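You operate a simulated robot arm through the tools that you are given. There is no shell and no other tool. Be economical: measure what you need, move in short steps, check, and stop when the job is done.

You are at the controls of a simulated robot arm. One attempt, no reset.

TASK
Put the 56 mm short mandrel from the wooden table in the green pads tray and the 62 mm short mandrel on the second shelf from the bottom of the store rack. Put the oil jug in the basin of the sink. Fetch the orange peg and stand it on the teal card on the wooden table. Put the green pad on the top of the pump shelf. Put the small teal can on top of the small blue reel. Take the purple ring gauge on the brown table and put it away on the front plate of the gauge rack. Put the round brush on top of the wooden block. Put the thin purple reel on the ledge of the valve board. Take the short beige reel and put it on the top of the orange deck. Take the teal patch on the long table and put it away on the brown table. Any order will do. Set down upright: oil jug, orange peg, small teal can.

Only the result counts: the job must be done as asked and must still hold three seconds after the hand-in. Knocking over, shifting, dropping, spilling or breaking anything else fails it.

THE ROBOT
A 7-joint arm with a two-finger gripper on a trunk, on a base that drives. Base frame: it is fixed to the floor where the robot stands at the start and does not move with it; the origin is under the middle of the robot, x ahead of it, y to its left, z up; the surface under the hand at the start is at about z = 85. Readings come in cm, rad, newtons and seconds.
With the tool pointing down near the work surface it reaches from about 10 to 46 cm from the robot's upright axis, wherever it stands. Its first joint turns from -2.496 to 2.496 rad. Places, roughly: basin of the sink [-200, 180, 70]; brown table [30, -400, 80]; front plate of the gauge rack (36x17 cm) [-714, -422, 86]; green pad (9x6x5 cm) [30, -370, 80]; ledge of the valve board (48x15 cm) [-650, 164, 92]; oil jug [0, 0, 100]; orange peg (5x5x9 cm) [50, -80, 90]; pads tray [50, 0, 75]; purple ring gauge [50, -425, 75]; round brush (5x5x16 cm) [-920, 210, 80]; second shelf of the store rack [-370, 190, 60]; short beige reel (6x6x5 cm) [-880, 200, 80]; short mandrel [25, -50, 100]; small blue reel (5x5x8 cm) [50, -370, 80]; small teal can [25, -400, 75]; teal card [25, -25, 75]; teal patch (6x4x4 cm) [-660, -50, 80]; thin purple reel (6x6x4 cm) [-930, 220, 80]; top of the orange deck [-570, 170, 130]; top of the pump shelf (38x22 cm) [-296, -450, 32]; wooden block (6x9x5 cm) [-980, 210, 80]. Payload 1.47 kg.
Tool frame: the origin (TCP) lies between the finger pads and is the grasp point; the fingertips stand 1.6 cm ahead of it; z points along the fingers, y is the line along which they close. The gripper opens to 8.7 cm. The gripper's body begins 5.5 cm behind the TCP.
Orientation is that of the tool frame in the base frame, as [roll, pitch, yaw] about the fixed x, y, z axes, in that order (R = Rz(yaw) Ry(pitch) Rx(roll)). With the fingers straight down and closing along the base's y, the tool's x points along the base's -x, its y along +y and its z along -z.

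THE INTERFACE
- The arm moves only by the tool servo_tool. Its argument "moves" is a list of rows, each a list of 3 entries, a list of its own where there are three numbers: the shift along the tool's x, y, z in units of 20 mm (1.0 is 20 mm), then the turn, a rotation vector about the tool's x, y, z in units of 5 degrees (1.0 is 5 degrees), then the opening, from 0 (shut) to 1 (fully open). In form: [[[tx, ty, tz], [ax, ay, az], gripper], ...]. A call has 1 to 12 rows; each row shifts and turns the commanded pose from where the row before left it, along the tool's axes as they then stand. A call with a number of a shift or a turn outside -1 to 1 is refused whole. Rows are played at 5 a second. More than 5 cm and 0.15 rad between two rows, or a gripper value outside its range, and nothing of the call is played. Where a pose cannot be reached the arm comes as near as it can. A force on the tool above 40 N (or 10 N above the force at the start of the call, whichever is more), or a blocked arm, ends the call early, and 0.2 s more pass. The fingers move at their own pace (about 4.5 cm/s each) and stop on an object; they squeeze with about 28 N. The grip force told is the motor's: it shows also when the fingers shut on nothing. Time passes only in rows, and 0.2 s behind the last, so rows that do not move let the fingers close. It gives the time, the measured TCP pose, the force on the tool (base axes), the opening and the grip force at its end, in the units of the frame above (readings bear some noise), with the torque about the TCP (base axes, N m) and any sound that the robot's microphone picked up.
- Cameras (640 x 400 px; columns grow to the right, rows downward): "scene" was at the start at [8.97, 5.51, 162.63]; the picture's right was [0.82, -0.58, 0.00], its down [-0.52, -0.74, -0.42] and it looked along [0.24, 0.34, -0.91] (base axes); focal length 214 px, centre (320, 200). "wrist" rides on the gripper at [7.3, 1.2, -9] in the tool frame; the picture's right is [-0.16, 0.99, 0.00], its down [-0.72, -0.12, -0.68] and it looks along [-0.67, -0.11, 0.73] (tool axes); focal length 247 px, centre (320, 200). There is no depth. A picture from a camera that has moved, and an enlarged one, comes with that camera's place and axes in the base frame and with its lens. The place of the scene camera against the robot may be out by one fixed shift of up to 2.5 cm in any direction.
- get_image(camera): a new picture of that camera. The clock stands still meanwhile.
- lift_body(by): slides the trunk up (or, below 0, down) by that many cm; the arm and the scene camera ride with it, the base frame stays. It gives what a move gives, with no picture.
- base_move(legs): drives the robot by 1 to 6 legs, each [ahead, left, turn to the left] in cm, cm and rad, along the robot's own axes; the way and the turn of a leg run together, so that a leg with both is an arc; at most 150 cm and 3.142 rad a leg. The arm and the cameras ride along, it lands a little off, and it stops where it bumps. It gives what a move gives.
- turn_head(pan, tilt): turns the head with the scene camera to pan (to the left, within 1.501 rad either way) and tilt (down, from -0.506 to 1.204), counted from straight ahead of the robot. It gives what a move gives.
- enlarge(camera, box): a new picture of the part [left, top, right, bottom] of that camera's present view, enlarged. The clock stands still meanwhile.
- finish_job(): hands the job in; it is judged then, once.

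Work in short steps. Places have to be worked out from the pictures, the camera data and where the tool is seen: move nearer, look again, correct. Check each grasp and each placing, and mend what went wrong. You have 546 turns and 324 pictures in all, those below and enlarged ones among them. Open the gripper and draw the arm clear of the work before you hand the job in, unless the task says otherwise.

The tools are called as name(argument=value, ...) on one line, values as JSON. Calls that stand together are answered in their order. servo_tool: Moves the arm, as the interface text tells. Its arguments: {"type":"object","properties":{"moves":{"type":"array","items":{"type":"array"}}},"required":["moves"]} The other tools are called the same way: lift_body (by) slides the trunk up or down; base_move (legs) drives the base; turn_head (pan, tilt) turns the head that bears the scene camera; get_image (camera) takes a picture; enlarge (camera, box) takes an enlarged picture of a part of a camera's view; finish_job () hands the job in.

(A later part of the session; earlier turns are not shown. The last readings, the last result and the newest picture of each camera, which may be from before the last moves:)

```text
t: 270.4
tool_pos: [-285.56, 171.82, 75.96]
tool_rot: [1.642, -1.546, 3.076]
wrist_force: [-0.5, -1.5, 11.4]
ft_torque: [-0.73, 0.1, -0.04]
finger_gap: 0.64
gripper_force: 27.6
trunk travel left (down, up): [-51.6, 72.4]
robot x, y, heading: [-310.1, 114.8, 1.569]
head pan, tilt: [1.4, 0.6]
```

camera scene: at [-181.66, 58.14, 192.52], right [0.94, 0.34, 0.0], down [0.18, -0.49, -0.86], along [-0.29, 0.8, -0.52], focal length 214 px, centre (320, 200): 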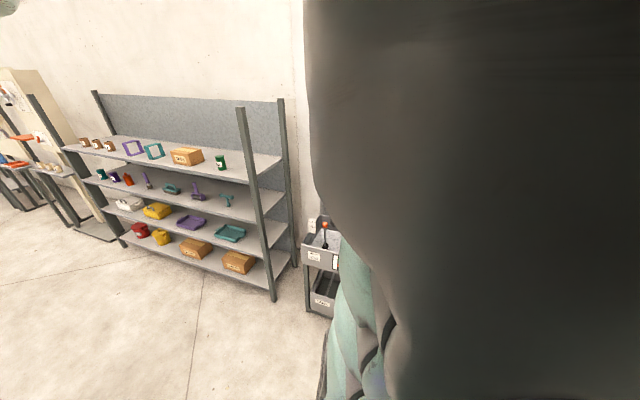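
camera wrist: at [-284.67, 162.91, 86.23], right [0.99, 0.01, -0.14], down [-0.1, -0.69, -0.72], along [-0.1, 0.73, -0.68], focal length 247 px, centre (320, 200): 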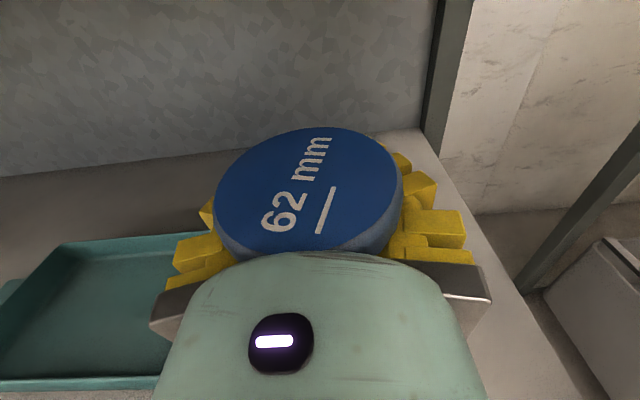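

Contact at TCP z≈76. Open the fingers.

servo_tool(moves=[[[0, 0, 0], [0, 0, 0], 0.3], [[0, 0, 0], [0, 0, 0], 0.6], [[0, 0, 0], [0, 0, 0], 0.75], [[0, 0, 0], [0, 0, 0], 0.75]])

get_image(camera="wrist")

```text
t: 271.4
tool_pos: [-285.71, 171.62, 75.66]
tool_rot: [1.887, -1.548, 2.832]
wrist_force: [-0.6, -0.5, -0.1]
ft_torque: [0.05, 0.0, -0.03]
finger_gap: 6.92
gripper_force: 3.0
trunk travel left (down, up): [-51.6, 72.4]
robot x, y, heading: [-309.64, 114.88, 1.565]
head pan, tilt: [1.4, 0.6]
```

```text
244 pictures are left
camera wrist: at [-284.65, 162.91, 83.03], right [0.99, 0.01, -0.14], down [-0.1, -0.69, -0.72], along [-0.1, 0.73, -0.68], focal length 247 px, centre (320, 200)
```

wrist: 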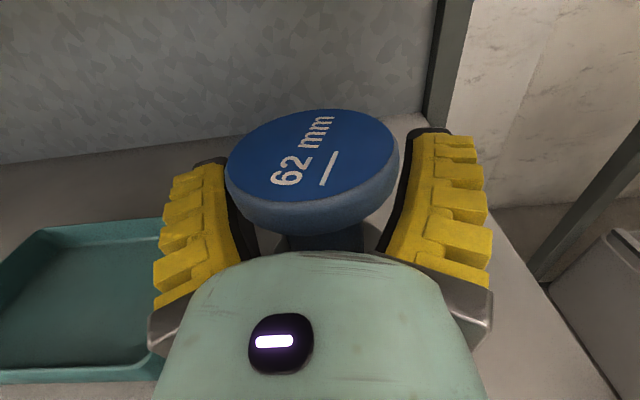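

Standing free. Back straight out.

base_move(legs=[[-28, 0, 0]])

get_image(camera="wrist")

```text
t: 273.3
tool_pos: [-285.77, 143.42, 75.71]
tool_rot: [1.899, -1.547, 2.823]
wrist_force: [-0.8, 0.1, 0.0]
ft_torque: [-0.02, -0.05, 0.01]
finger_gap: 6.92
gripper_force: 2.7
trunk travel left (down, up): [-51.6, 72.4]
robot x, y, heading: [-309.8, 86.52, 1.567]
head pan, tilt: [1.4, 0.6]
```

```text
243 pictures are left
camera wrist: at [-284.81, 134.72, 83.02], right [0.99, 0.01, -0.14], down [-0.09, -0.69, -0.72], along [-0.1, 0.73, -0.68], focal length 247 px, centre (320, 200)
```

wrist: 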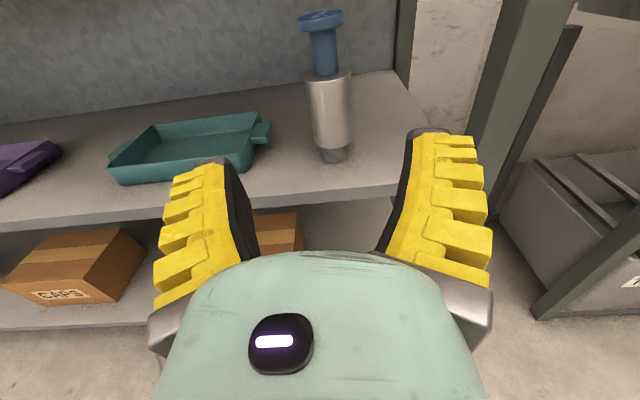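

The 62 mm mandrel stands on shelf 2. Now raise to the top shelf to right the fallen OIL can.

lift_body(by=40)

lift_body(by=32)

base_move(legs=[[8, 12, 0]])

get_image(camera="wrist")

```text
t: 277.1
tool_pos: [-285.8, 143.53, 115.71]
tool_rot: [1.89, -1.548, 2.831]
wrist_force: [0.1, 0.1, 0.1]
ft_torque: [-0.03, 0.01, 0.0]
finger_gap: 6.92
gripper_force: 3.2
trunk travel left (down, up): [-91.6, 32.4]
robot x, y, heading: [-309.98, 86.28, 1.569]
head pan, tilt: [1.4, 0.6]
```

```text
t: 280.3
tool_pos: [-285.82, 143.54, 147.73]
tool_rot: [1.888, -1.549, 2.831]
wrist_force: [-0.1, 0.1, 0.8]
ft_torque: [-0.04, -0.03, 0.01]
finger_gap: 6.93
gripper_force: 3.1
trunk travel left (down, up): [-123.6, 0.4]
robot x, y, heading: [-310.15, 86.57, 1.565]
head pan, tilt: [1.4, 0.6]
```

```text
t: 281.7
tool_pos: [-297.68, 151.63, 147.79]
tool_rot: [1.891, -1.545, 2.831]
wrist_force: [0.5, 0.1, 0.3]
ft_torque: [0.02, 0.0, -0.02]
finger_gap: 6.93
gripper_force: 2.9
trunk travel left (down, up): [-123.6, 0.4]
robot x, y, heading: [-321.9, 94.42, 1.568]
head pan, tilt: [1.4, 0.6]
```

```text
242 pictures are left
camera wrist: at [-296.74, 142.79, 155.03], right [0.99, 0.01, -0.14], down [-0.09, -0.69, -0.72], along [-0.1, 0.73, -0.68], focal length 247 px, centre (320, 200)
```

wrist: 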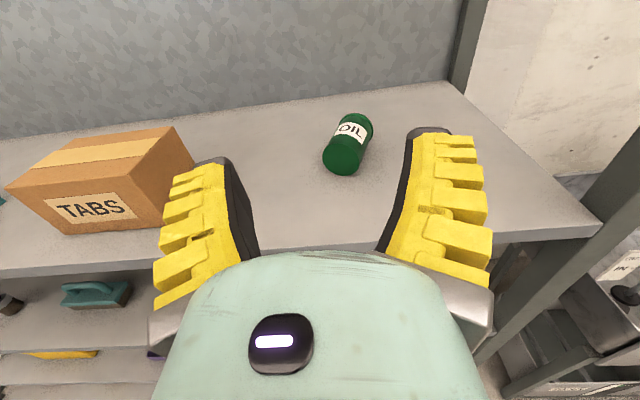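

Can lies with axis from (-296.4,175.8) to (-293.3,185.5). I turn the hand back to fingers-down, in front of the rack.

base_move(legs=[[-10, 0, 0]])

servo_tool(moves=[[[0, 0, -0.4], [0, -1, 0], 0.85], [[0, 0, -0.4], [0, -1, 0], 0.85], [[0, 0, -0.4], [0, -1, 0], 0.85], [[0, 0, -0.4], [0, -1, 0], 0.85], [[-0.1, 0, -0.4], [0, -1, 0], 0.85], [[-0.1, 0, -0.4], [0, -1, 0], 0.85], [[-0.2, 0, -0.4], [0, -1, 0], 0.85], [[-0.2, 0, -0.4], [0, -1, 0], 0.85], [[-0.2, 0, -0.4], [0, -1, 0], 0.85]])

servo_tool(moves=[[[-0.5, 0, -0.5], [0, -1, 0], 0.85], [[-0.5, 0, -0.5], [0, -1, 0], 0.85], [[-0.6, 0, -0.4], [0, -1, 0], 0.85], [[-0.6, 0, -0.3], [0, -1, 0], 0.85], [[-0.6, 0, -0.3], [0, -1, 0], 0.85], [[-0.6, 0, -0.2], [0, -1, 0], 0.85], [[-0.5, 0, -0.1], [0, -1, 0], 0.85], [[-0.4, 0, 0], [0, -1, 0], 0.85], [[-0.3, 0, 0], [0, -0.8, 0], 0.85]])

```text
t: 282.8
tool_pos: [-297.74, 141.78, 147.73]
tool_rot: [1.885, -1.549, 2.834]
wrist_force: [1.4, 0.8, -0.3]
ft_torque: [0.03, -0.03, -0.03]
finger_gap: 6.94
gripper_force: 2.7
trunk travel left (down, up): [-123.6, 0.4]
robot x, y, heading: [-322.37, 84.65, 1.573]
head pan, tilt: [1.4, 0.6]
```

```text
t: 284.8
tool_pos: [-297.67, 134.21, 148.78]
tool_rot: [3.111, -0.774, 1.602]
wrist_force: [0.0, -0.3, -0.6]
ft_torque: [0.01, -0.04, -0.01]
finger_gap: 7.71
gripper_force: 2.1
trunk travel left (down, up): [-123.6, 0.4]
robot x, y, heading: [-321.55, 84.49, 1.57]
head pan, tilt: [1.4, 0.6]
```

```text
t: 286.8
tool_pos: [-297.54, 123.7, 148.76]
tool_rot: [3.121, -0.01, 1.578]
wrist_force: [0.1, -0.3, 0.7]
ft_torque: [0.0, 0.02, -0.03]
finger_gap: 7.67
gripper_force: 2.5
trunk travel left (down, up): [-123.6, 0.4]
robot x, y, heading: [-321.93, 84.41, 1.567]
head pan, tilt: [1.4, 0.6]
```

Yaw to match the can's axis and move over it; then look.

servo_tool(moves=[[[0, 0, 0], [0, 0, 1], 0.85], [[0, 0, 0], [0, 0, 1], 0.85], [[0, 0, 0], [0, 0, 1], 0.85], [[0, 0, 0], [0, 0, 0.5], 0.85]])

base_move(legs=[[48, -2.6, 0]])

get_image(camera="wrist")

```text
t: 287.8
tool_pos: [-295.65, 122.68, 147.71]
tool_rot: [3.126, -0.017, 1.276]
wrist_force: [0.1, 0.1, -0.3]
ft_torque: [0.01, -0.01, -0.01]
finger_gap: 7.69
gripper_force: 2.0
out of reach, approached as far as the arm can: row 3, 4
trunk travel left (down, up): [-123.6, 0.4]
robot x, y, heading: [-321.73, 84.44, 1.572]
head pan, tilt: [1.4, 0.6]
```

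```text
t: 290.7
tool_pos: [-292.97, 170.89, 147.63]
tool_rot: [3.126, -0.017, 1.279]
wrist_force: [-1.1, -0.3, -0.8]
ft_torque: [0.0, -0.01, 0.02]
finger_gap: 7.72
gripper_force: 2.2
trunk travel left (down, up): [-123.6, 0.4]
robot x, y, heading: [-319.16, 132.13, 1.567]
head pan, tilt: [1.4, 0.6]
```

```text
241 pictures are left
camera wrist: at [-290.07, 177.44, 156.65], right [0.9, -0.44, 0.01], down [-0.33, -0.67, 0.67], along [-0.28, -0.6, -0.75], focal length 247 px, centre (320, 200)
```

wrist: 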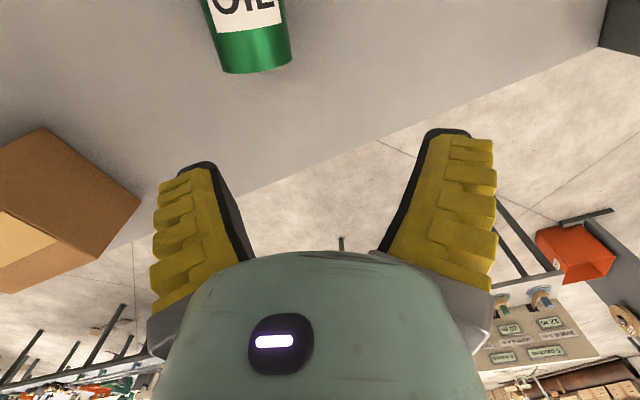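

Can centre at about (-295.2, 179.9). Move there and lower partially.

base_move(legs=[[9, 2.2, 0]])

lift_body(by=-8)

get_image(camera="wrist")

```text
t: 291.8
tool_pos: [-295.18, 179.7, 147.64]
tool_rot: [3.125, -0.018, 1.278]
wrist_force: [0.0, -1.0, -0.1]
ft_torque: [0.02, 0.01, 0.0]
finger_gap: 7.68
gripper_force: 1.7
trunk travel left (down, up): [-123.6, 0.4]
robot x, y, heading: [-321.33, 141.46, 1.574]
head pan, tilt: [1.4, 0.6]
```

```text
t: 293.0
tool_pos: [-295.2, 179.72, 139.7]
tool_rot: [3.126, -0.016, 1.278]
wrist_force: [0.4, 0.2, 0.0]
ft_torque: [0.05, 0.04, 0.01]
finger_gap: 7.71
gripper_force: 2.4
trunk travel left (down, up): [-115.6, 8.4]
robot x, y, heading: [-321.26, 141.16, 1.574]
head pan, tilt: [1.4, 0.6]
```

```text
240 pictures are left
camera wrist: at [-292.29, 186.39, 148.65], right [0.9, -0.44, 0.01], down [-0.33, -0.67, 0.67], along [-0.28, -0.6, -0.75], focal length 247 px, centre (320, 200)
```

wrist: 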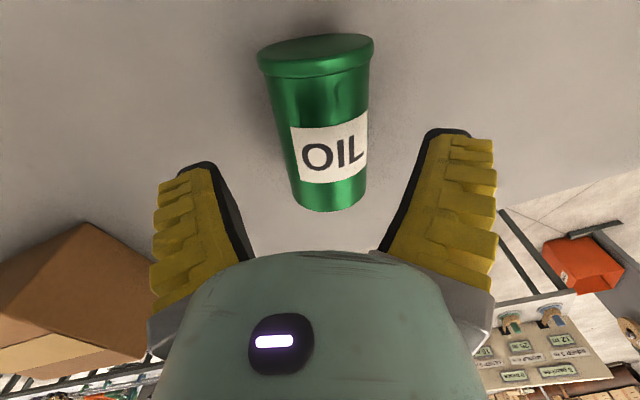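

Centre refined to (-294.4,180.7). Correct and lower to grip.

base_move(legs=[[1, -0.8, 0]])

lift_body(by=-6.2)

servo_tool(moves=[[[0, 0, 0], [0, 0, 0], 0.6], [[0, 0, 0], [0, 0, 0], 0.4], [[0, 0, 0], [0, 0, 0], 0.2], [[0, 0, 0], [0, 0, 0], 0], [[0, 0, 0], [0, 0, 0], 0]])

get_image(camera="wrist")

```text
t: 293.7
tool_pos: [-294.33, 180.78, 139.6]
tool_rot: [3.125, -0.017, 1.279]
wrist_force: [-0.3, -1.1, 0.5]
ft_torque: [-0.05, 0.02, -0.01]
finger_gap: 7.68
gripper_force: 2.1
trunk travel left (down, up): [-115.6, 8.4]
robot x, y, heading: [-320.59, 142.35, 1.571]
head pan, tilt: [1.4, 0.6]
```

```text
t: 294.7
tool_pos: [-294.44, 180.74, 133.51]
tool_rot: [3.124, -0.019, 1.28]
wrist_force: [0.6, -0.8, 0.2]
ft_torque: [-0.03, -0.03, 0.01]
finger_gap: 7.68
gripper_force: 2.0
trunk travel left (down, up): [-109.4, 14.6]
robot x, y, heading: [-320.86, 142.7, 1.576]
head pan, tilt: [1.4, 0.6]
```

```text
t: 295.9
tool_pos: [-294.52, 180.66, 133.37]
tool_rot: [3.127, -0.019, 1.281]
wrist_force: [0.9, 0.0, -0.5]
ft_torque: [0.03, -0.02, 0.0]
finger_gap: 5.86
gripper_force: 28.2
trunk travel left (down, up): [-109.4, 14.6]
robot x, y, heading: [-320.84, 142.51, 1.573]
head pan, tilt: [1.4, 0.6]
```

```text
239 pictures are left
camera wrist: at [-291.5, 187.37, 142.43], right [0.9, -0.44, 0.01], down [-0.33, -0.67, 0.67], along [-0.28, -0.6, -0.75], focal length 247 px, centre (320, 200)
```

wrist: 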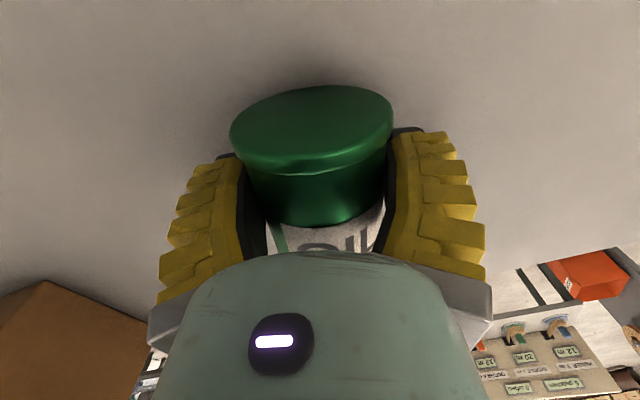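

Gripped (5.9 cm). Lift and back away from the rack.

lift_body(by=14.4)

base_move(legs=[[-55, 0, 0]])

servo_tool(moves=[[[0.4, 0, 0], [0, 0, -1], 0], [[0.7, 0, 0], [0, 0, -1], 0], [[0.7, 0, 0], [0, 0, -1], 0], [[0.7, 0, 0], [0, 0, -0.5], 0]])

servo_tool(moves=[[[0.6, 0, 0], [0, 1, 0], 0], [[0.6, 0, 0], [0, 1, 0], 0], [[0.6, 0, 0.1], [0, 1, 0], 0], [[0.6, 0, 0.2], [0, 1, 0], 0], [[0.4, 0, 0.3], [0, 1, 0], 0], [[0.4, 0, 0.3], [0, 1, 0], 0], [[0.4, 0, 0.4], [0, 1, 0], 0], [[0.3, 0, 0.5], [0, 1, 0], 0], [[0.3, 0, 0.5], [0, 1, 0], 0]])

```text
t: 297.6
tool_pos: [-294.47, 180.74, 147.72]
tool_rot: [3.125, -0.017, 1.279]
wrist_force: [1.1, -0.4, -2.7]
ft_torque: [0.06, -0.03, -0.01]
finger_gap: 5.82
gripper_force: 28.3
trunk travel left (down, up): [-123.8, 0.2]
robot x, y, heading: [-320.88, 142.05, 1.569]
head pan, tilt: [1.4, 0.6]
```

```text
t: 300.8
tool_pos: [-294.38, 126.2, 147.81]
tool_rot: [3.127, -0.016, 1.278]
wrist_force: [0.2, 0.3, -2.8]
ft_torque: [0.03, 0.01, -0.03]
finger_gap: 5.82
gripper_force: 28.0
trunk travel left (down, up): [-123.8, 0.2]
robot x, y, heading: [-320.91, 88.01, 1.567]
head pan, tilt: [1.4, 0.6]
```

```text
t: 301.8
tool_pos: [-293.65, 130.96, 147.9]
tool_rot: [3.122, -0.01, 1.583]
wrist_force: [0.5, 0.6, -3.1]
ft_torque: [0.05, 0.0, 0.02]
finger_gap: 5.81
gripper_force: 28.0
trunk travel left (down, up): [-123.8, 0.2]
robot x, y, heading: [-320.94, 88.05, 1.567]
head pan, tilt: [1.4, 0.6]
```

```text
t: 303.8
tool_pos: [-293.7, 141.22, 146.35]
tool_rot: [3.112, -0.794, 1.604]
wrist_force: [-0.5, 0.9, -1.9]
ft_torque: [0.03, 0.02, 0.0]
finger_gap: 5.81
gripper_force: 27.8
trunk travel left (down, up): [-123.8, 0.2]
robot x, y, heading: [-320.91, 87.84, 1.568]
head pan, tilt: [1.4, 0.6]
```

servo_tool(moves=[[[0.3, 0, 0.3], [0, 1, 0], 0], [[0.3, 0, 0.3], [0, 1, 0], 0], [[0.3, 0, 0.3], [0, 1, 0], 0], [[0.2, 0, 0.4], [0, 1, 0], 0], [[0.2, 0, 0.4], [0, 1, 0], 0], [[0.2, 0, 0.4], [0, 1, 0], 0], [[0, 0, 0.4], [0, 1, 0], 0], [[0, 0, 0.4], [0, 1, 0], 0], [[0, 0, 0.4], [0, 0.8, 0], 0]])

get_image(camera="wrist")

```text
t: 305.8
tool_pos: [-293.75, 148.75, 146.32]
tool_rot: [1.837, -1.548, 2.883]
wrist_force: [-0.1, -0.8, -2.5]
ft_torque: [-0.03, 0.02, -0.04]
finger_gap: 5.79
gripper_force: 27.7
trunk travel left (down, up): [-123.8, 0.2]
robot x, y, heading: [-320.34, 87.92, 1.572]
head pan, tilt: [1.4, 0.6]
```

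```text
238 pictures are left
camera wrist: at [-292.74, 139.89, 153.68], right [0.99, 0.01, -0.14], down [-0.09, -0.69, -0.72], along [-0.1, 0.73, -0.68], focal length 247 px, centre (320, 200)
```

wrist: 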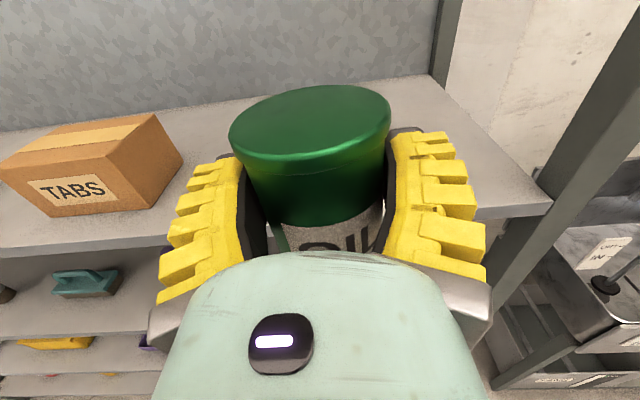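

The can is upright in the hand, label toward me as before. I move it to its original spot (-301.6,171.2).

base_move(legs=[[0, 7.9, 0], [22.4, 0, 0]])

lift_body(by=-9.5)

get_image(camera="wrist")

```text
t: 308.1
tool_pos: [-301.69, 170.67, 146.33]
tool_rot: [1.897, -1.549, 2.827]
wrist_force: [0.2, -0.1, -1.7]
ft_torque: [-0.02, 0.01, -0.01]
finger_gap: 5.82
gripper_force: 28.1
trunk travel left (down, up): [-123.8, 0.2]
robot x, y, heading: [-328.49, 109.71, 1.569]
head pan, tilt: [1.4, 0.6]
```

```text
t: 309.4
tool_pos: [-301.52, 170.77, 136.92]
tool_rot: [1.891, -1.548, 2.832]
wrist_force: [0.1, 0.1, -3.5]
ft_torque: [-0.02, 0.0, -0.02]
finger_gap: 5.82
gripper_force: 27.8
trunk travel left (down, up): [-114.3, 9.7]
robot x, y, heading: [-328.54, 109.59, 1.567]
head pan, tilt: [1.4, 0.6]
```

```text
237 pictures are left
camera wrist: at [-300.6, 161.89, 144.18], right [0.99, 0.01, -0.14], down [-0.09, -0.69, -0.72], along [-0.1, 0.73, -0.68], focal length 247 px, centre (320, 200)
```

wrist: 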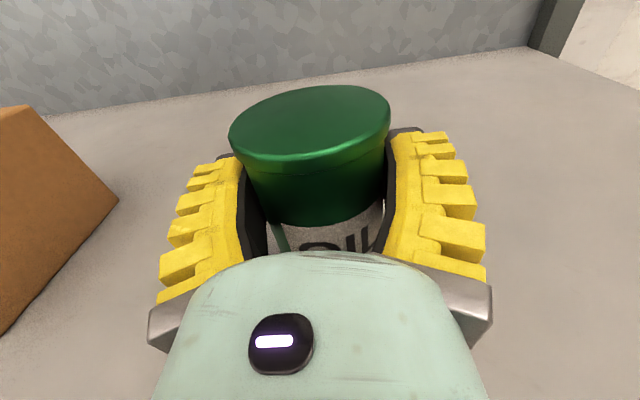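

Lower to contact in small steps.

lift_body(by=-1)

lift_body(by=-0.6)

lift_body(by=-0.5)

```text
t: 310.0
tool_pos: [-301.51, 170.87, 136.24]
tool_rot: [1.529, -1.548, -3.088]
wrist_force: [0.6, -2.0, 15.4]
ft_torque: [0.13, 0.34, 0.05]
finger_gap: 5.86
gripper_force: 28.2
trunk travel left (down, up): [-113.3, 10.7]
robot x, y, heading: [-328.39, 109.76, 1.564]
head pan, tilt: [1.4, 0.6]
```

```text
t: 310.5
tool_pos: [-301.4, 170.91, 135.57]
tool_rot: [1.495, -1.548, -3.052]
wrist_force: [-0.3, 0.6, 8.4]
ft_torque: [-1.08, 0.22, -0.12]
finger_gap: 5.8
gripper_force: 28.2
trunk travel left (down, up): [-112.8, 11.2]
robot x, y, heading: [-328.44, 109.63, 1.568]
head pan, tilt: [1.4, 0.6]
stopped: the force on the tool passed its limit at 43 N (the readings are from after the stop); the commanded pose is now the measured one
```

```text
t: 310.9
tool_pos: [-301.49, 170.79, 135.69]
tool_rot: [1.109, -1.55, -2.666]
wrist_force: [-1.7, -0.8, 7.1]
ft_torque: [-0.98, 0.26, -0.24]
finger_gap: 5.82
gripper_force: 28.0
trunk travel left (down, up): [-112.6, 11.4]
robot x, y, heading: [-328.74, 109.88, 1.571]
head pan, tilt: [1.4, 0.6]
stopped: the force on the tool passed its limit at 50 N (the readings are from after the stop); the commanded pose is now the measured one
```

Contact. Release gently and retreat.

servo_tool(moves=[[[0, 0, 0], [0, 0, 0], 0.7], [[0, 0, 0], [0, 0, 0], 0.8], [[0, 0, 0], [0, 0, 0], 0.85], [[0, 0, 0], [0, 0, 0], 0.85]])

get_image(camera="wrist")

```text
t: 311.9
tool_pos: [-301.49, 170.78, 135.7]
tool_rot: [1.157, -1.551, -2.713]
wrist_force: [-0.8, 1.7, 8.1]
ft_torque: [-0.65, 0.18, -0.2]
finger_gap: 7.66
gripper_force: 2.1
trunk travel left (down, up): [-112.6, 11.4]
robot x, y, heading: [-328.34, 109.4, 1.567]
head pan, tilt: [1.4, 0.6]
```

```text
236 pictures are left
camera wrist: at [-300.42, 161.87, 142.87], right [0.99, 0.01, -0.14], down [-0.09, -0.68, -0.73], along [-0.1, 0.74, -0.67], focal length 247 px, centre (320, 200)
```

wrist: 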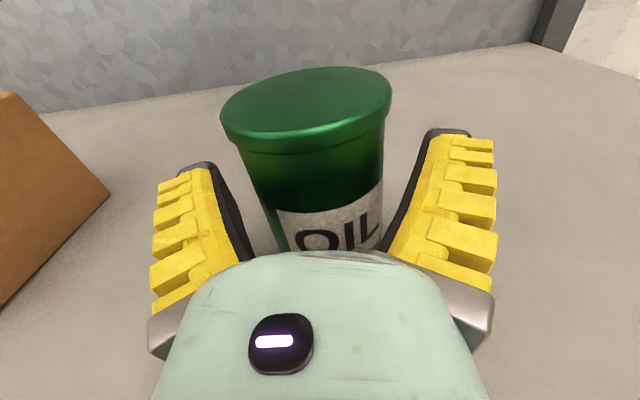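

The hand itself rests lightly on the shelf edge; raise 0.8 then back out.

lift_body(by=0.8)

base_move(legs=[[-25, 0, 0]])

get_image(camera="wrist")

```text
t: 312.4
tool_pos: [-301.5, 170.62, 136.33]
tool_rot: [1.284, -1.55, -2.84]
wrist_force: [0.1, 0.3, 0.2]
ft_torque: [0.04, 0.02, -0.02]
finger_gap: 7.67
gripper_force: 2.6
trunk travel left (down, up): [-113.4, 10.6]
robot x, y, heading: [-328.67, 109.73, 1.57]
head pan, tilt: [1.4, 0.6]
```

```text
t: 314.3
tool_pos: [-301.58, 146.07, 136.44]
tool_rot: [1.219, -1.55, -2.779]
wrist_force: [0.5, -0.4, -0.6]
ft_torque: [-0.01, -0.03, 0.03]
finger_gap: 7.68
gripper_force: 2.1
trunk travel left (down, up): [-113.4, 10.6]
robot x, y, heading: [-328.66, 84.96, 1.57]
head pan, tilt: [1.4, 0.6]
```

```text
235 pictures are left
camera wrist: at [-300.47, 137.14, 143.59], right [0.99, 0.01, -0.14], down [-0.09, -0.68, -0.73], along [-0.11, 0.74, -0.67], focal length 247 px, centre (320, 200)
```

wrist: 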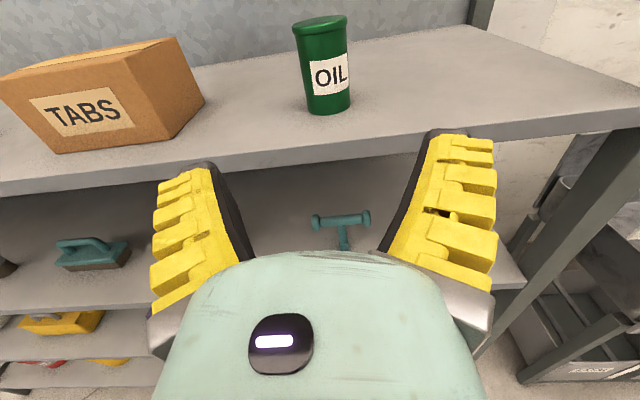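

The can is upright at its place again. Now restore the hand to the standard fingers-down pose.

base_move(legs=[[-15, 0, 0]])

servo_tool(moves=[[[0, 0, -0.4], [0, -1, 0], 0.7], [[0, 0, -0.4], [0, -1, 0], 0.7], [[0, 0, -0.4], [0, -1, 0], 0.7], [[0, 0, -0.4], [0, -1, 0], 0.7], [[-0.1, 0, -0.4], [0, -1, 0], 0.7], [[-0.1, 0, -0.4], [0, -1, 0], 0.7], [[-0.2, 0, -0.4], [0, -1, 0], 0.7], [[-0.2, 0, -0.4], [0, -1, 0], 0.7], [[-0.2, 0, -0.4], [0, -1, 0], 0.7]])

servo_tool(moves=[[[-0.5, 0, -0.5], [0, -1, 0], 0.7], [[-0.5, 0, -0.5], [0, -1, 0], 0.7], [[-0.6, 0, -0.4], [0, -1, 0], 0.7], [[-0.6, 0, -0.3], [0, -1, 0], 0.7], [[-0.6, 0, -0.3], [0, -1, 0], 0.7], [[-0.6, 0, -0.2], [0, -1, 0], 0.7], [[-0.5, 0, -0.1], [0, -1, 0], 0.7], [[-0.4, 0, 0], [0, -1, 0], 0.7], [[-0.3, 0, 0], [0, -0.8, 0], 0.7]])

servo_tool(moves=[[[0, 0, 0], [0, 0, -1], 0.7], [[0, 0, 0], [0, 0, -1], 0.7], [[0, 0, 0], [0, 0, -1], 0.7], [[0, 0, 0], [0, 0, -1], 0.7], [[0, 0, 0], [0, 0, -1], 0.7], [[0, 0, 0], [0, 0, -1], 0.7], [[0, 0, 0], [0, 0, -1], 0.7], [[0, 0, 0], [0, 0, -1], 0.7], [[0, 0, 0], [0, 0, -1], 0.7], [[0, 0, 0], [0, 0, -1], 0.7], [[0, 0, 0], [0, 0, -1], 0.7], [[0, 0, 0], [0, 0, -1], 0.7]])

servo_tool(moves=[[[0, 0, 0], [0, 0, -1], 0.7], [[0, 0, 0], [0, 0, -1], 0.7], [[0, 0, 0], [0, 0, -1], 0.7], [[0, 0, 0], [0, 0, -1], 0.7], [[0, 0, 0], [0, 0, -1], 0.7], [[0, 0, 0], [0, 0, -1], 0.7], [[0, 0, 0], [0, 0, -1], 0.7], [[0, 0, 0], [0, 0, -1], 0.7], [[0, 0, 0], [0, 0, -1], 0.7], [[0, 0, 0], [0, 0, -1], 0.7], [[0, 0, 0], [0, 0, -1], 0.7], [[0, 0, 0], [0, 0, -1], 0.7]])

servo_tool(moves=[[[0, 0, 0], [0, 0, -1], 0.7], [[0, 0, 0], [0, 0, -1], 0.7], [[0, 0, 0], [0, 0, -1], 0.7], [[0, 0, 0], [0, 0, -1], 0.7], [[0, 0, 0], [0, 0, -1], 0.7], [[0, 0, 0], [0, 0, -1], 0.7], [[0, 0, 0], [0, 0, -1], 0.7], [[0, 0, 0], [0, 0, -1], 0.7], [[0, 0, 0], [0, 0, -1], 0.7], [[0, 0, 0], [0, 0, -1], 0.7], [[0, 0, 0], [0, 0, -1], 0.7], [[0, 0, 0], [0, 0, -1], 0.7]])

lift_body(by=10)

```text
t: 315.6
tool_pos: [-301.52, 131.22, 136.35]
tool_rot: [1.217, -1.552, -2.774]
wrist_force: [0.4, -0.3, -0.4]
ft_torque: [0.04, 0.0, -0.01]
finger_gap: 7.68
gripper_force: 1.8
trunk travel left (down, up): [-113.4, 10.6]
robot x, y, heading: [-328.6, 70.36, 1.566]
head pan, tilt: [1.4, 0.6]
```

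```text
t: 317.6
tool_pos: [-301.4, 123.64, 137.41]
tool_rot: [3.118, -0.79, 1.6]
wrist_force: [-0.5, 0.8, 0.0]
ft_torque: [-0.03, -0.02, 0.0]
finger_gap: 6.55
gripper_force: 3.4
trunk travel left (down, up): [-113.4, 10.6]
robot x, y, heading: [-328.59, 69.83, 1.566]
head pan, tilt: [1.4, 0.6]
```

```text
t: 319.6
tool_pos: [-301.18, 113.11, 137.07]
tool_rot: [3.125, -0.023, 1.585]
wrist_force: [0.2, -0.3, 0.4]
ft_torque: [0.01, 0.02, -0.01]
finger_gap: 6.54
gripper_force: 3.4
trunk travel left (down, up): [-113.4, 10.6]
robot x, y, heading: [-328.69, 70.64, 1.565]
head pan, tilt: [1.4, 0.6]
```

```text
t: 322.2
tool_pos: [-301.33, 113.05, 137.19]
tool_rot: [3.112, 0.002, 2.633]
wrist_force: [-0.2, -0.3, -0.7]
ft_torque: [-0.02, -0.01, -0.01]
finger_gap: 6.58
gripper_force: 2.8
trunk travel left (down, up): [-113.4, 10.6]
robot x, y, heading: [-328.34, 70.37, 1.569]
head pan, tilt: [1.4, 0.6]
```

```text
t: 324.8
tool_pos: [-301.32, 113.07, 137.12]
tool_rot: [3.129, 0.027, -2.604]
wrist_force: [0.5, -0.3, -0.1]
ft_torque: [0.02, -0.01, -0.01]
finger_gap: 6.55
gripper_force: 3.3
trunk travel left (down, up): [-113.4, 10.6]
robot x, y, heading: [-328.89, 69.8, 1.574]
head pan, tilt: [1.4, 0.6]
```

```text
t: 327.4
tool_pos: [-301.28, 113.04, 137.0]
tool_rot: [-3.125, 0.026, -1.554]
wrist_force: [-0.6, -0.2, 0.4]
ft_torque: [-0.02, 0.05, 0.01]
finger_gap: 6.55
gripper_force: 3.3
trunk travel left (down, up): [-113.4, 10.6]
robot x, y, heading: [-328.42, 69.89, 1.567]
head pan, tilt: [1.4, 0.6]
```

```text
t: 328.8
tool_pos: [-301.27, 113.02, 147.1]
tool_rot: [-3.125, 0.025, -1.557]
wrist_force: [0.1, 0.0, -0.3]
ft_torque: [-0.02, 0.02, 0.02]
finger_gap: 6.54
gripper_force: 3.3
trunk travel left (down, up): [-123.4, 0.6]
robot x, y, heading: [-328.78, 70.36, 1.567]
head pan, tilt: [1.4, 0.6]
```

Drive back to the earlier viewpoint to compare the can's position, and to see the sink.

base_move(legs=[[-27.5, 0, 0], [0, -149, 0], [0, -2.5, 0]])

enlarge(camera="scene", box=[50, 80, 310, 310])

```text
t: 338.1
tool_pos: [-148.26, 84.57, 147.06]
tool_rot: [-3.125, 0.024, -1.567]
wrist_force: [-0.3, -0.3, 0.2]
ft_torque: [-0.01, -0.02, -0.02]
finger_gap: 6.53
gripper_force: 3.2
trunk travel left (down, up): [-123.4, 0.6]
robot x, y, heading: [-176.11, 41.83, 1.56]
head pan, tilt: [1.4, 0.6]
```

```text
1.74 times, centred on (180, 195) of scene
camera zoom: at [-185.99, 51.12, 191.82], right [0.18, 0.98, 0.0], down [0.56, -0.1, -0.83], along [-0.81, 0.15, -0.56], focal length 373 px, centre (564, 209)
```

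zoom: 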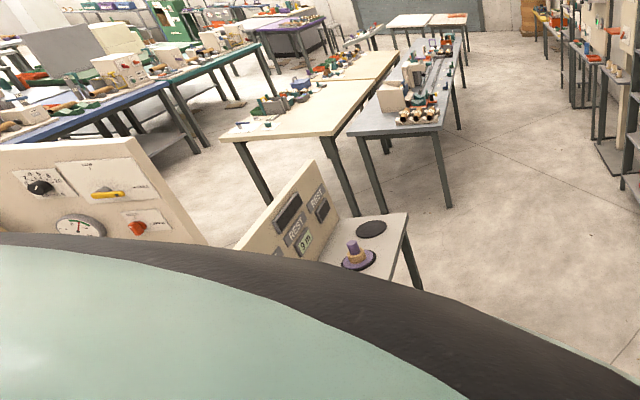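

The head lags behind its command, but is now at full pan. I set pan 0.35 to match the earlier view.

turn_head(pan=0.36, tilt=0.6)

servo_tool(moves=[[[0, 0, 0], [0, 0, 0], 0.7], [[0, 0, 0], [0, 0, 0], 0.7], [[0, 0, 0], [0, 0, 0], 0.7], [[0, 0, 0], [0, 0, 0], 0.7], [[0, 0, 0], [0, 0, 0], 0.7], [[0, 0, 0], [0, 0, 0], 0.7]])

get_image(camera="scene")

```text
t: 339.4
tool_pos: [-148.27, 84.61, 147.11]
tool_rot: [-3.126, 0.025, -1.565]
wrist_force: [0.0, -0.4, 0.7]
ft_torque: [0.02, -0.02, 0.0]
finger_gap: 6.53
gripper_force: 3.2
trunk travel left (down, up): [-123.4, 0.6]
robot x, y, heading: [-176.09, 42.25, 1.56]
head pan, tilt: [0.36, 0.6]
```

```text
t: 340.8
tool_pos: [-148.29, 84.64, 147.17]
tool_rot: [-3.125, 0.025, -1.567]
wrist_force: [0.1, 0.6, 0.5]
ft_torque: [0.01, 0.0, 0.01]
finger_gap: 6.54
gripper_force: 2.8
trunk travel left (down, up): [-123.4, 0.6]
robot x, y, heading: [-175.82, 41.63, 1.561]
head pan, tilt: [0.36, 0.6]
```

```text
233 pictures are left
camera scene: at [-184.57, 54.56, 191.82], right [0.57, 0.82, 0.0], down [0.47, -0.32, -0.82], along [-0.68, 0.47, -0.57], focal length 214 px, centre (320, 200)
```

scene: 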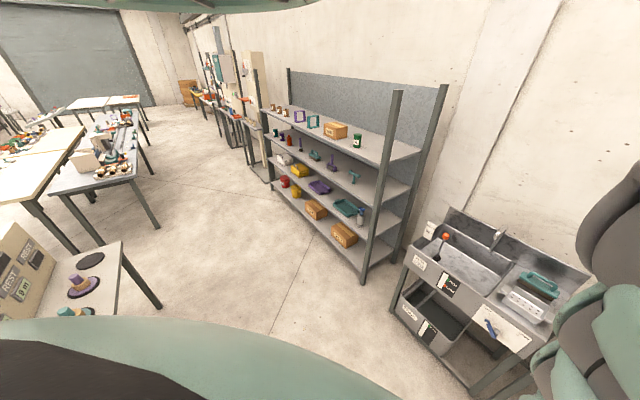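

Head still moving; wait a bit and look again.

servo_tool(moves=[[[0, 0, 0], [0, 0, 0], 0.7], [[0, 0, 0], [0, 0, 0], 0.7], [[0, 0, 0], [0, 0, 0], 0.7], [[0, 0, 0], [0, 0, 0], 0.7], [[0, 0, 0], [0, 0, 0], 0.7], [[0, 0, 0], [0, 0, 0], 0.7], [[0, 0, 0], [0, 0, 0], 0.7], [[0, 0, 0], [0, 0, 0], 0.7], [[0, 0, 0], [0, 0, 0], 0.7], [[0, 0, 0], [0, 0, 0], 0.7]])

enlarge(camera="scene", box=[50, 80, 310, 310])

```text
t: 343.0
tool_pos: [-148.24, 84.5, 147.1]
tool_rot: [-3.124, 0.025, -1.565]
wrist_force: [-0.6, 0.5, 0.9]
ft_torque: [0.0, 0.02, -0.03]
finger_gap: 6.56
gripper_force: 3.2
trunk travel left (down, up): [-123.4, 0.6]
robot x, y, heading: [-175.79, 41.98, 1.56]
head pan, tilt: [0.36, 0.6]
```

```text
1.74 times, centred on (180, 195) of scene
camera zoom: at [-184.57, 54.56, 191.82], right [0.57, 0.82, 0.0], down [0.46, -0.32, -0.82], along [-0.68, 0.47, -0.57], focal length 373 px, centre (564, 209)
```

zoom: 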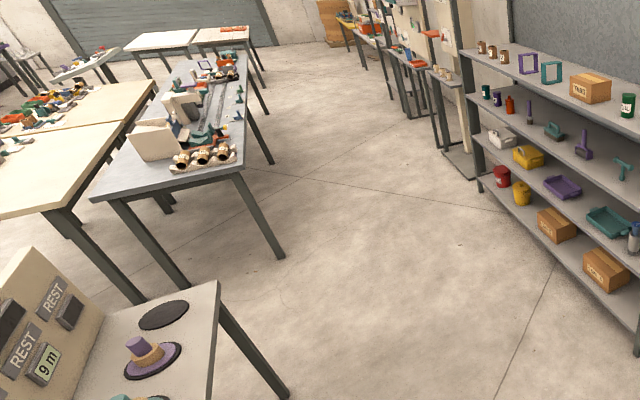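

The head angle is erratic; I'll use whatever view results. Survey the sink with the wrist camera on the way.

base_move(legs=[[0, 50, 0], [65, 0, 0]])

get_image(camera="wrist")

```text
t: 349.2
tool_pos: [-197.37, 149.25, 147.17]
tool_rot: [-3.124, 0.024, -1.572]
wrist_force: [-0.8, 0.3, -0.4]
ft_torque: [-0.01, 0.01, 0.01]
finger_gap: 6.55
gripper_force: 3.2
trunk travel left (down, up): [-123.4, 0.6]
robot x, y, heading: [-224.94, 106.57, 1.554]
head pan, tilt: [0.36, 0.6]
```

```text
231 pictures are left
camera wrist: at [-198.84, 141.81, 155.8], right [-0.99, 0.16, -0.01], down [0.1, 0.71, 0.7], along [0.12, 0.69, -0.71], focal length 247 px, centre (320, 200)
```

wrist: 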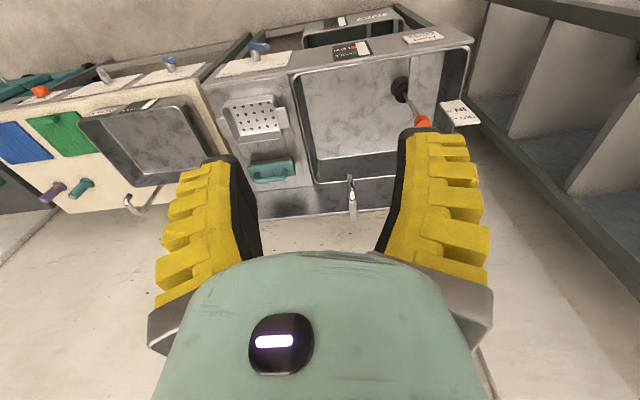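

The steel sink's basin is at about (-210,182). Enlarge it.

enlarge(camera="wrist", box=[260, 20, 500, 190])

```text
2.35 times, centred on (380, 105) of wrist
camera zoom: at [-198.84, 141.81, 155.8], right [-0.99, 0.16, -0.01], down [0.1, 0.71, 0.7], along [0.12, 0.69, -0.71], focal length 581 px, centre (179, 424)
```

zoom: 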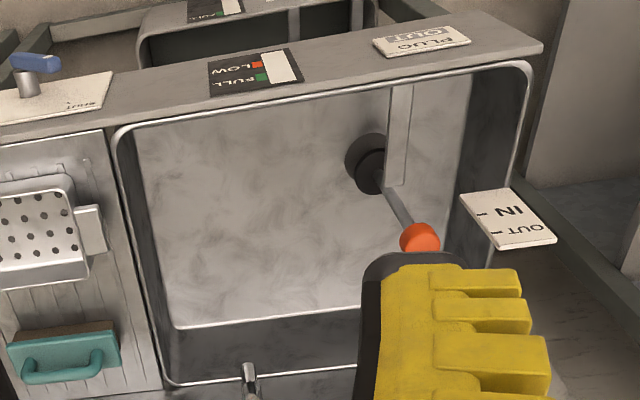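

Free spot in the basin: about (-209,178), between faucet and plug rod. Now go to the jug: back off, face +x, and drive to the table.

base_move(legs=[[-70, 0, 0], [0, 0, -1.554], [140, 0, 0]])

get_image(camera="wrist")

```text
t: 363.4
tool_pos: [-41.76, 11.28, 147.12]
tool_rot: [-3.124, 0.025, -3.118]
wrist_force: [-0.2, 0.7, -0.3]
ft_torque: [0.01, 0.01, 0.0]
finger_gap: 6.53
gripper_force: 3.0
trunk travel left (down, up): [-123.4, 0.6]
robot x, y, heading: [-85.11, 37.91, 0.008]
head pan, tilt: [0.36, 0.6]
```

```text
229 pictures are left
camera wrist: at [-49.38, 12.44, 155.79], right [0.14, 0.99, -0.01], down [0.71, -0.09, 0.7], along [0.69, -0.1, -0.71], focal length 247 px, centre (320, 200)
```

wrist: 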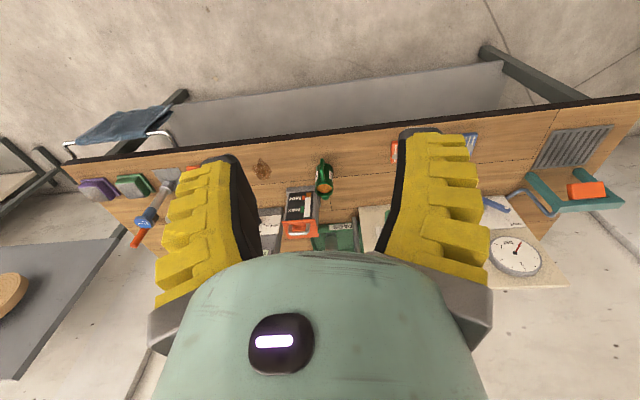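

Jug at ~(2,6). Approach and lower for a closer look.

base_move(legs=[[36, -5, 0]])

lift_body(by=-22)

get_image(camera="wrist")

```text
t: 365.8
tool_pos: [-6.03, 6.54, 147.1]
tool_rot: [-3.124, 0.024, -3.12]
wrist_force: [-0.3, -0.4, -0.4]
ft_torque: [-0.02, -0.02, 0.0]
finger_gap: 6.53
gripper_force: 2.4
trunk travel left (down, up): [-123.4, 0.6]
robot x, y, heading: [-49.53, 33.58, 0.009]
head pan, tilt: [0.36, 0.6]
```

```text
t: 368.1
tool_pos: [-5.95, 6.47, 125.06]
tool_rot: [-3.123, 0.025, -3.119]
wrist_force: [0.0, 0.4, -1.0]
ft_torque: [0.0, 0.05, 0.04]
finger_gap: 6.55
gripper_force: 3.2
trunk travel left (down, up): [-101.4, 22.6]
robot x, y, heading: [-48.98, 33.25, 0.005]
head pan, tilt: [0.36, 0.6]
```

```text
228 pictures are left
camera wrist: at [-13.64, 7.75, 133.8], right [0.14, 0.99, -0.01], down [0.71, -0.09, 0.7], along [0.69, -0.11, -0.71], focal length 247 px, centre (320, 200)
```

wrist: 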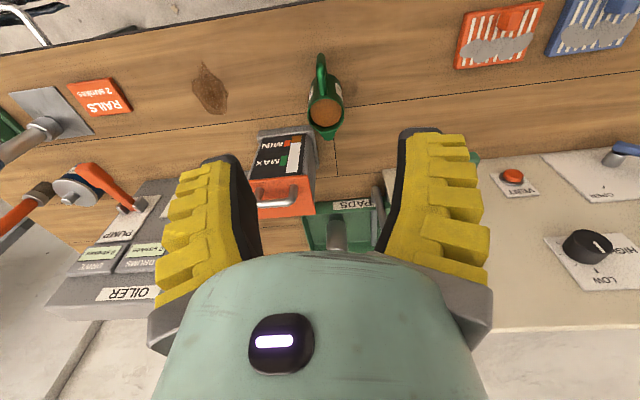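

Handle points to -x, spout +x, so closing along y suits. Enlarge for detail.

enlarge(camera="wrist", box=[240, 30, 420, 180])

```text
2.67 times, centred on (330, 105) of wrist
camera zoom: at [-13.64, 7.75, 133.8], right [0.14, 0.99, -0.01], down [0.71, -0.09, 0.7], along [0.69, -0.11, -0.71], focal length 659 px, centre (293, 453)
```

zoom: 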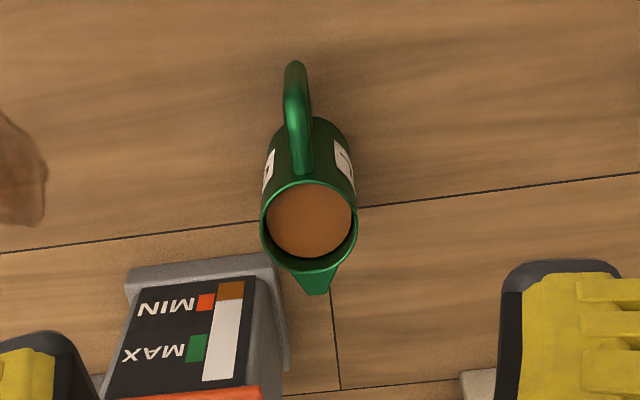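

Jug: centre ≈(4.5,5.6), Ø≈6.1, rim z≈94.6. Position above it and lower to z≈105 for a check.

base_move(legs=[[10.4, -0.9, 0]])

servo_tool(moves=[[[0, 0, 0], [0, 0.3, 0], 0.95], [[0, 0, 0], [0, 0, 0], 0.95], [[0, 0, 0], [0, 0, 0], 0.95]])

lift_body(by=-19)

get_image(camera="wrist")

```text
t: 369.2
tool_pos: [4.3, 5.66, 125.19]
tool_rot: [-3.124, 0.023, -3.119]
wrist_force: [0.2, -0.2, -0.3]
ft_torque: [-0.02, -0.01, 0.05]
finger_gap: 6.57
gripper_force: 2.9
trunk travel left (down, up): [-101.4, 22.6]
robot x, y, heading: [-38.75, 32.49, 0.005]
head pan, tilt: [0.36, 0.6]
```

```text
t: 370.0
tool_pos: [4.3, 5.59, 125.04]
tool_rot: [-3.124, -0.005, -3.121]
wrist_force: [-0.1, -0.8, 0.3]
ft_torque: [0.0, 0.01, 0.0]
finger_gap: 8.37
gripper_force: 0.8
trunk travel left (down, up): [-101.4, 22.6]
robot x, y, heading: [-38.92, 32.89, 0.009]
head pan, tilt: [0.36, 0.6]
```

```text
t: 372.1
tool_pos: [4.19, 5.64, 106.17]
tool_rot: [-3.124, -0.002, -3.12]
wrist_force: [0.2, -0.2, -0.1]
ft_torque: [-0.02, 0.0, 0.01]
finger_gap: 8.39
gripper_force: 0.4
trunk travel left (down, up): [-82.4, 41.6]
robot x, y, heading: [-38.79, 32.41, 0.005]
head pan, tilt: [0.36, 0.6]
```

```text
226 pictures are left
camera wrist: at [-3.16, 6.92, 115.0], right [0.14, 0.99, -0.02], down [0.73, -0.09, 0.68], along [0.67, -0.11, -0.73], focal length 247 px, centre (320, 200)
```

wrist: 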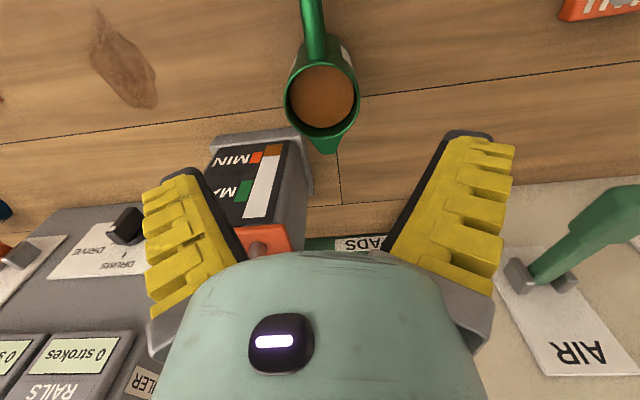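

Aligned. Reduce opening to 0.85, lower 15 and grip.

servo_tool(moves=[[[-0.1, 0, 0], [0, 0, 0], 0.85], [[0, 0, 0], [0, 0, 0], 0.85]])

lift_body(by=-10)

get_image(camera="wrist")

```text
t: 372.7
tool_pos: [4.44, 5.62, 106.1]
tool_rot: [-3.124, -0.001, -3.121]
wrist_force: [0.4, -0.1, -0.1]
ft_torque: [-0.02, 0.0, 0.01]
finger_gap: 7.7
gripper_force: 1.9
trunk travel left (down, up): [-82.4, 41.6]
robot x, y, heading: [-38.71, 33.02, 0.005]
head pan, tilt: [0.36, 0.6]
```

```text
t: 374.1
tool_pos: [4.47, 5.63, 96.13]
tool_rot: [-3.125, -0.003, -3.12]
wrist_force: [-0.3, 0.4, 0.3]
ft_torque: [-0.03, -0.02, -0.01]
finger_gap: 7.66
gripper_force: 1.7
trunk travel left (down, up): [-72.4, 51.6]
robot x, y, heading: [-38.82, 32.34, 0.002]
head pan, tilt: [0.36, 0.6]
```

```text
225 pictures are left
camera wrist: at [-2.93, 6.94, 105.01], right [0.14, 0.99, -0.02], down [0.73, -0.09, 0.68], along [0.67, -0.11, -0.73], focal length 247 px, centre (320, 200)
```

wrist: 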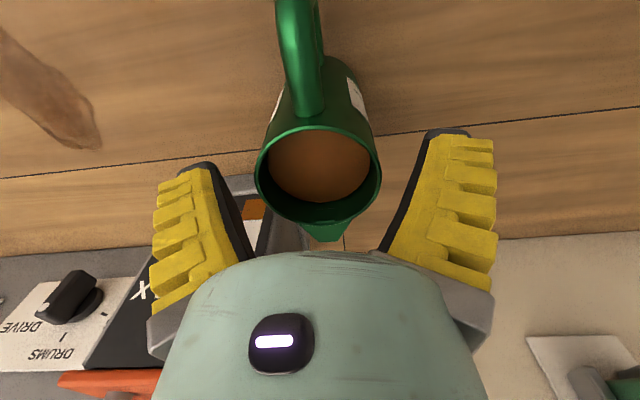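

lift_body(by=-5)

servo_tool(moves=[[[0, 0, 0], [0, 0, 0], 0.7], [[0, 0, 0], [0, 0, 0], 0.6], [[0, 0, 0], [0, 0, 0], 0.4], [[0, 0, 0], [0, 0, 0], 0.2], [[0, 0, 0], [0, 0, 0], 0], [[0, 0, 0], [0, 0, 0], 0]])

get_image(camera="wrist")

```text
t: 374.9
tool_pos: [4.88, 5.35, 91.81]
tool_rot: [-3.11, 0.006, -3.117]
wrist_force: [1.0, 1.3, 20.8]
ft_torque: [0.09, 0.01, -0.03]
finger_gap: 8.75
gripper_force: 7.3
trunk travel left (down, up): [-67.6, 56.4]
robot x, y, heading: [-38.85, 32.53, 0.007]
head pan, tilt: [0.36, 0.6]
stopped: the force on the tool passed its limit at 68 N (the readings are from after the stop); the commanded pose is now the measured one
```

```text
t: 375.7
tool_pos: [4.97, 5.33, 91.95]
tool_rot: [-3.109, 0.007, -3.115]
wrist_force: [-6.6, 8.1, 40.4]
ft_torque: [0.19, 0.18, -0.03]
finger_gap: 6.59
gripper_force: 28.4
trunk travel left (down, up): [-67.6, 56.4]
robot x, y, heading: [-38.95, 32.42, 0.008]
head pan, tilt: [0.36, 0.6]
stopped in row 4: the force on the tool passed its limit at 42 N (the readings are from after the stop); the commanded pose is now the measured one
```

```text
224 pictures are left
camera wrist: at [-2.56, 6.72, 100.79], right [0.13, 0.99, -0.03], down [0.72, -0.08, 0.69], along [0.68, -0.11, -0.72], focal length 247 px, centre (320, 200)
```

wrist: 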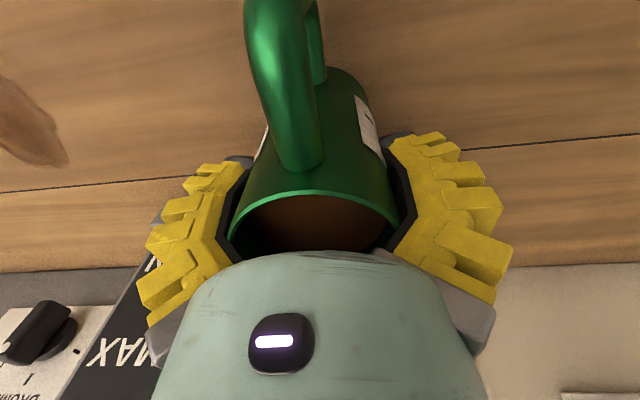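

Gripped (with the palm near the rim). Lift slightly and check the load.

lift_body(by=3)

get_image(camera="wrist")

```text
t: 376.5
tool_pos: [4.53, 5.6, 94.71]
tool_rot: [-3.117, 0.002, -3.119]
wrist_force: [0.7, -0.2, -3.2]
ft_torque: [-0.03, -0.03, 0.0]
finger_gap: 5.94
gripper_force: 27.9
trunk travel left (down, up): [-70.6, 53.4]
robot x, y, heading: [-38.91, 32.28, 0.008]
head pan, tilt: [0.36, 0.6]
```

```text
223 pictures are left
camera wrist: at [-2.88, 6.83, 103.49], right [0.13, 0.99, -0.03], down [0.73, -0.08, 0.68], along [0.68, -0.11, -0.73], focal length 247 px, centre (320, 200)
```

wrist: 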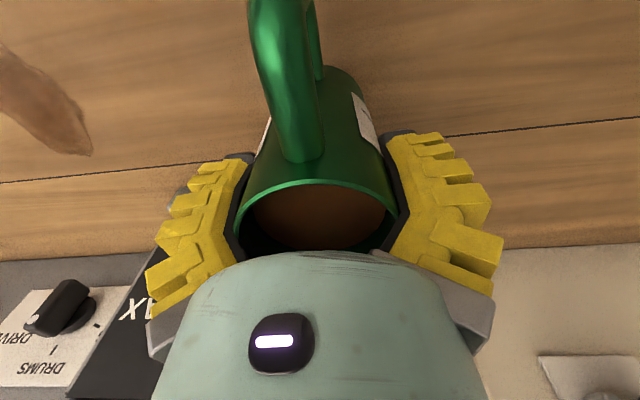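

Held, upright, ~0.3 kg. Raise it high and drive to the sink.

lift_body(by=35)

base_move(legs=[[-100, 0, 0], [0, 0, 1.565]])

get_image(camera="wrist")

```text
t: 379.9
tool_pos: [4.57, 5.47, 129.61]
tool_rot: [-3.114, 0.003, -3.117]
wrist_force: [-0.1, 0.2, -2.9]
ft_torque: [0.02, -0.05, -0.02]
finger_gap: 5.91
gripper_force: 27.8
trunk travel left (down, up): [-105.6, 18.4]
robot x, y, heading: [-38.59, 32.65, 0.003]
head pan, tilt: [0.36, 0.6]
```

```text
t: 388.9
tool_pos: [-111.52, 75.52, 129.66]
tool_rot: [-3.113, 0.001, -1.545]
wrist_force: [0.0, -0.3, -2.7]
ft_torque: [0.06, 0.01, 0.01]
finger_gap: 5.88
gripper_force: 28.5
trunk travel left (down, up): [-105.6, 18.4]
robot x, y, heading: [-138.58, 31.82, 1.584]
head pan, tilt: [0.36, 0.6]
```

```text
222 pictures are left
camera wrist: at [-112.91, 68.16, 138.53], right [-0.99, 0.13, -0.03], down [0.08, 0.72, 0.68], along [0.11, 0.68, -0.73], focal length 247 px, centre (320, 200)
```

wrist: 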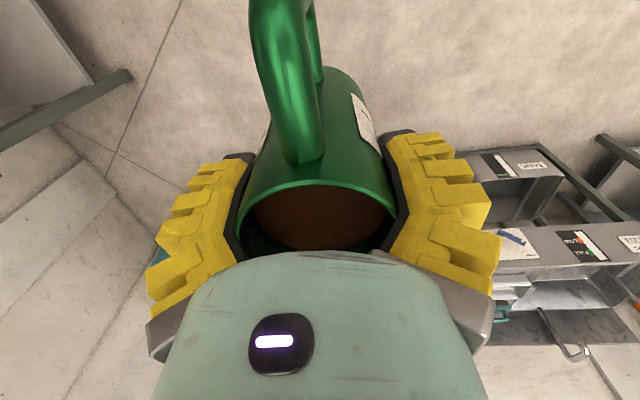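

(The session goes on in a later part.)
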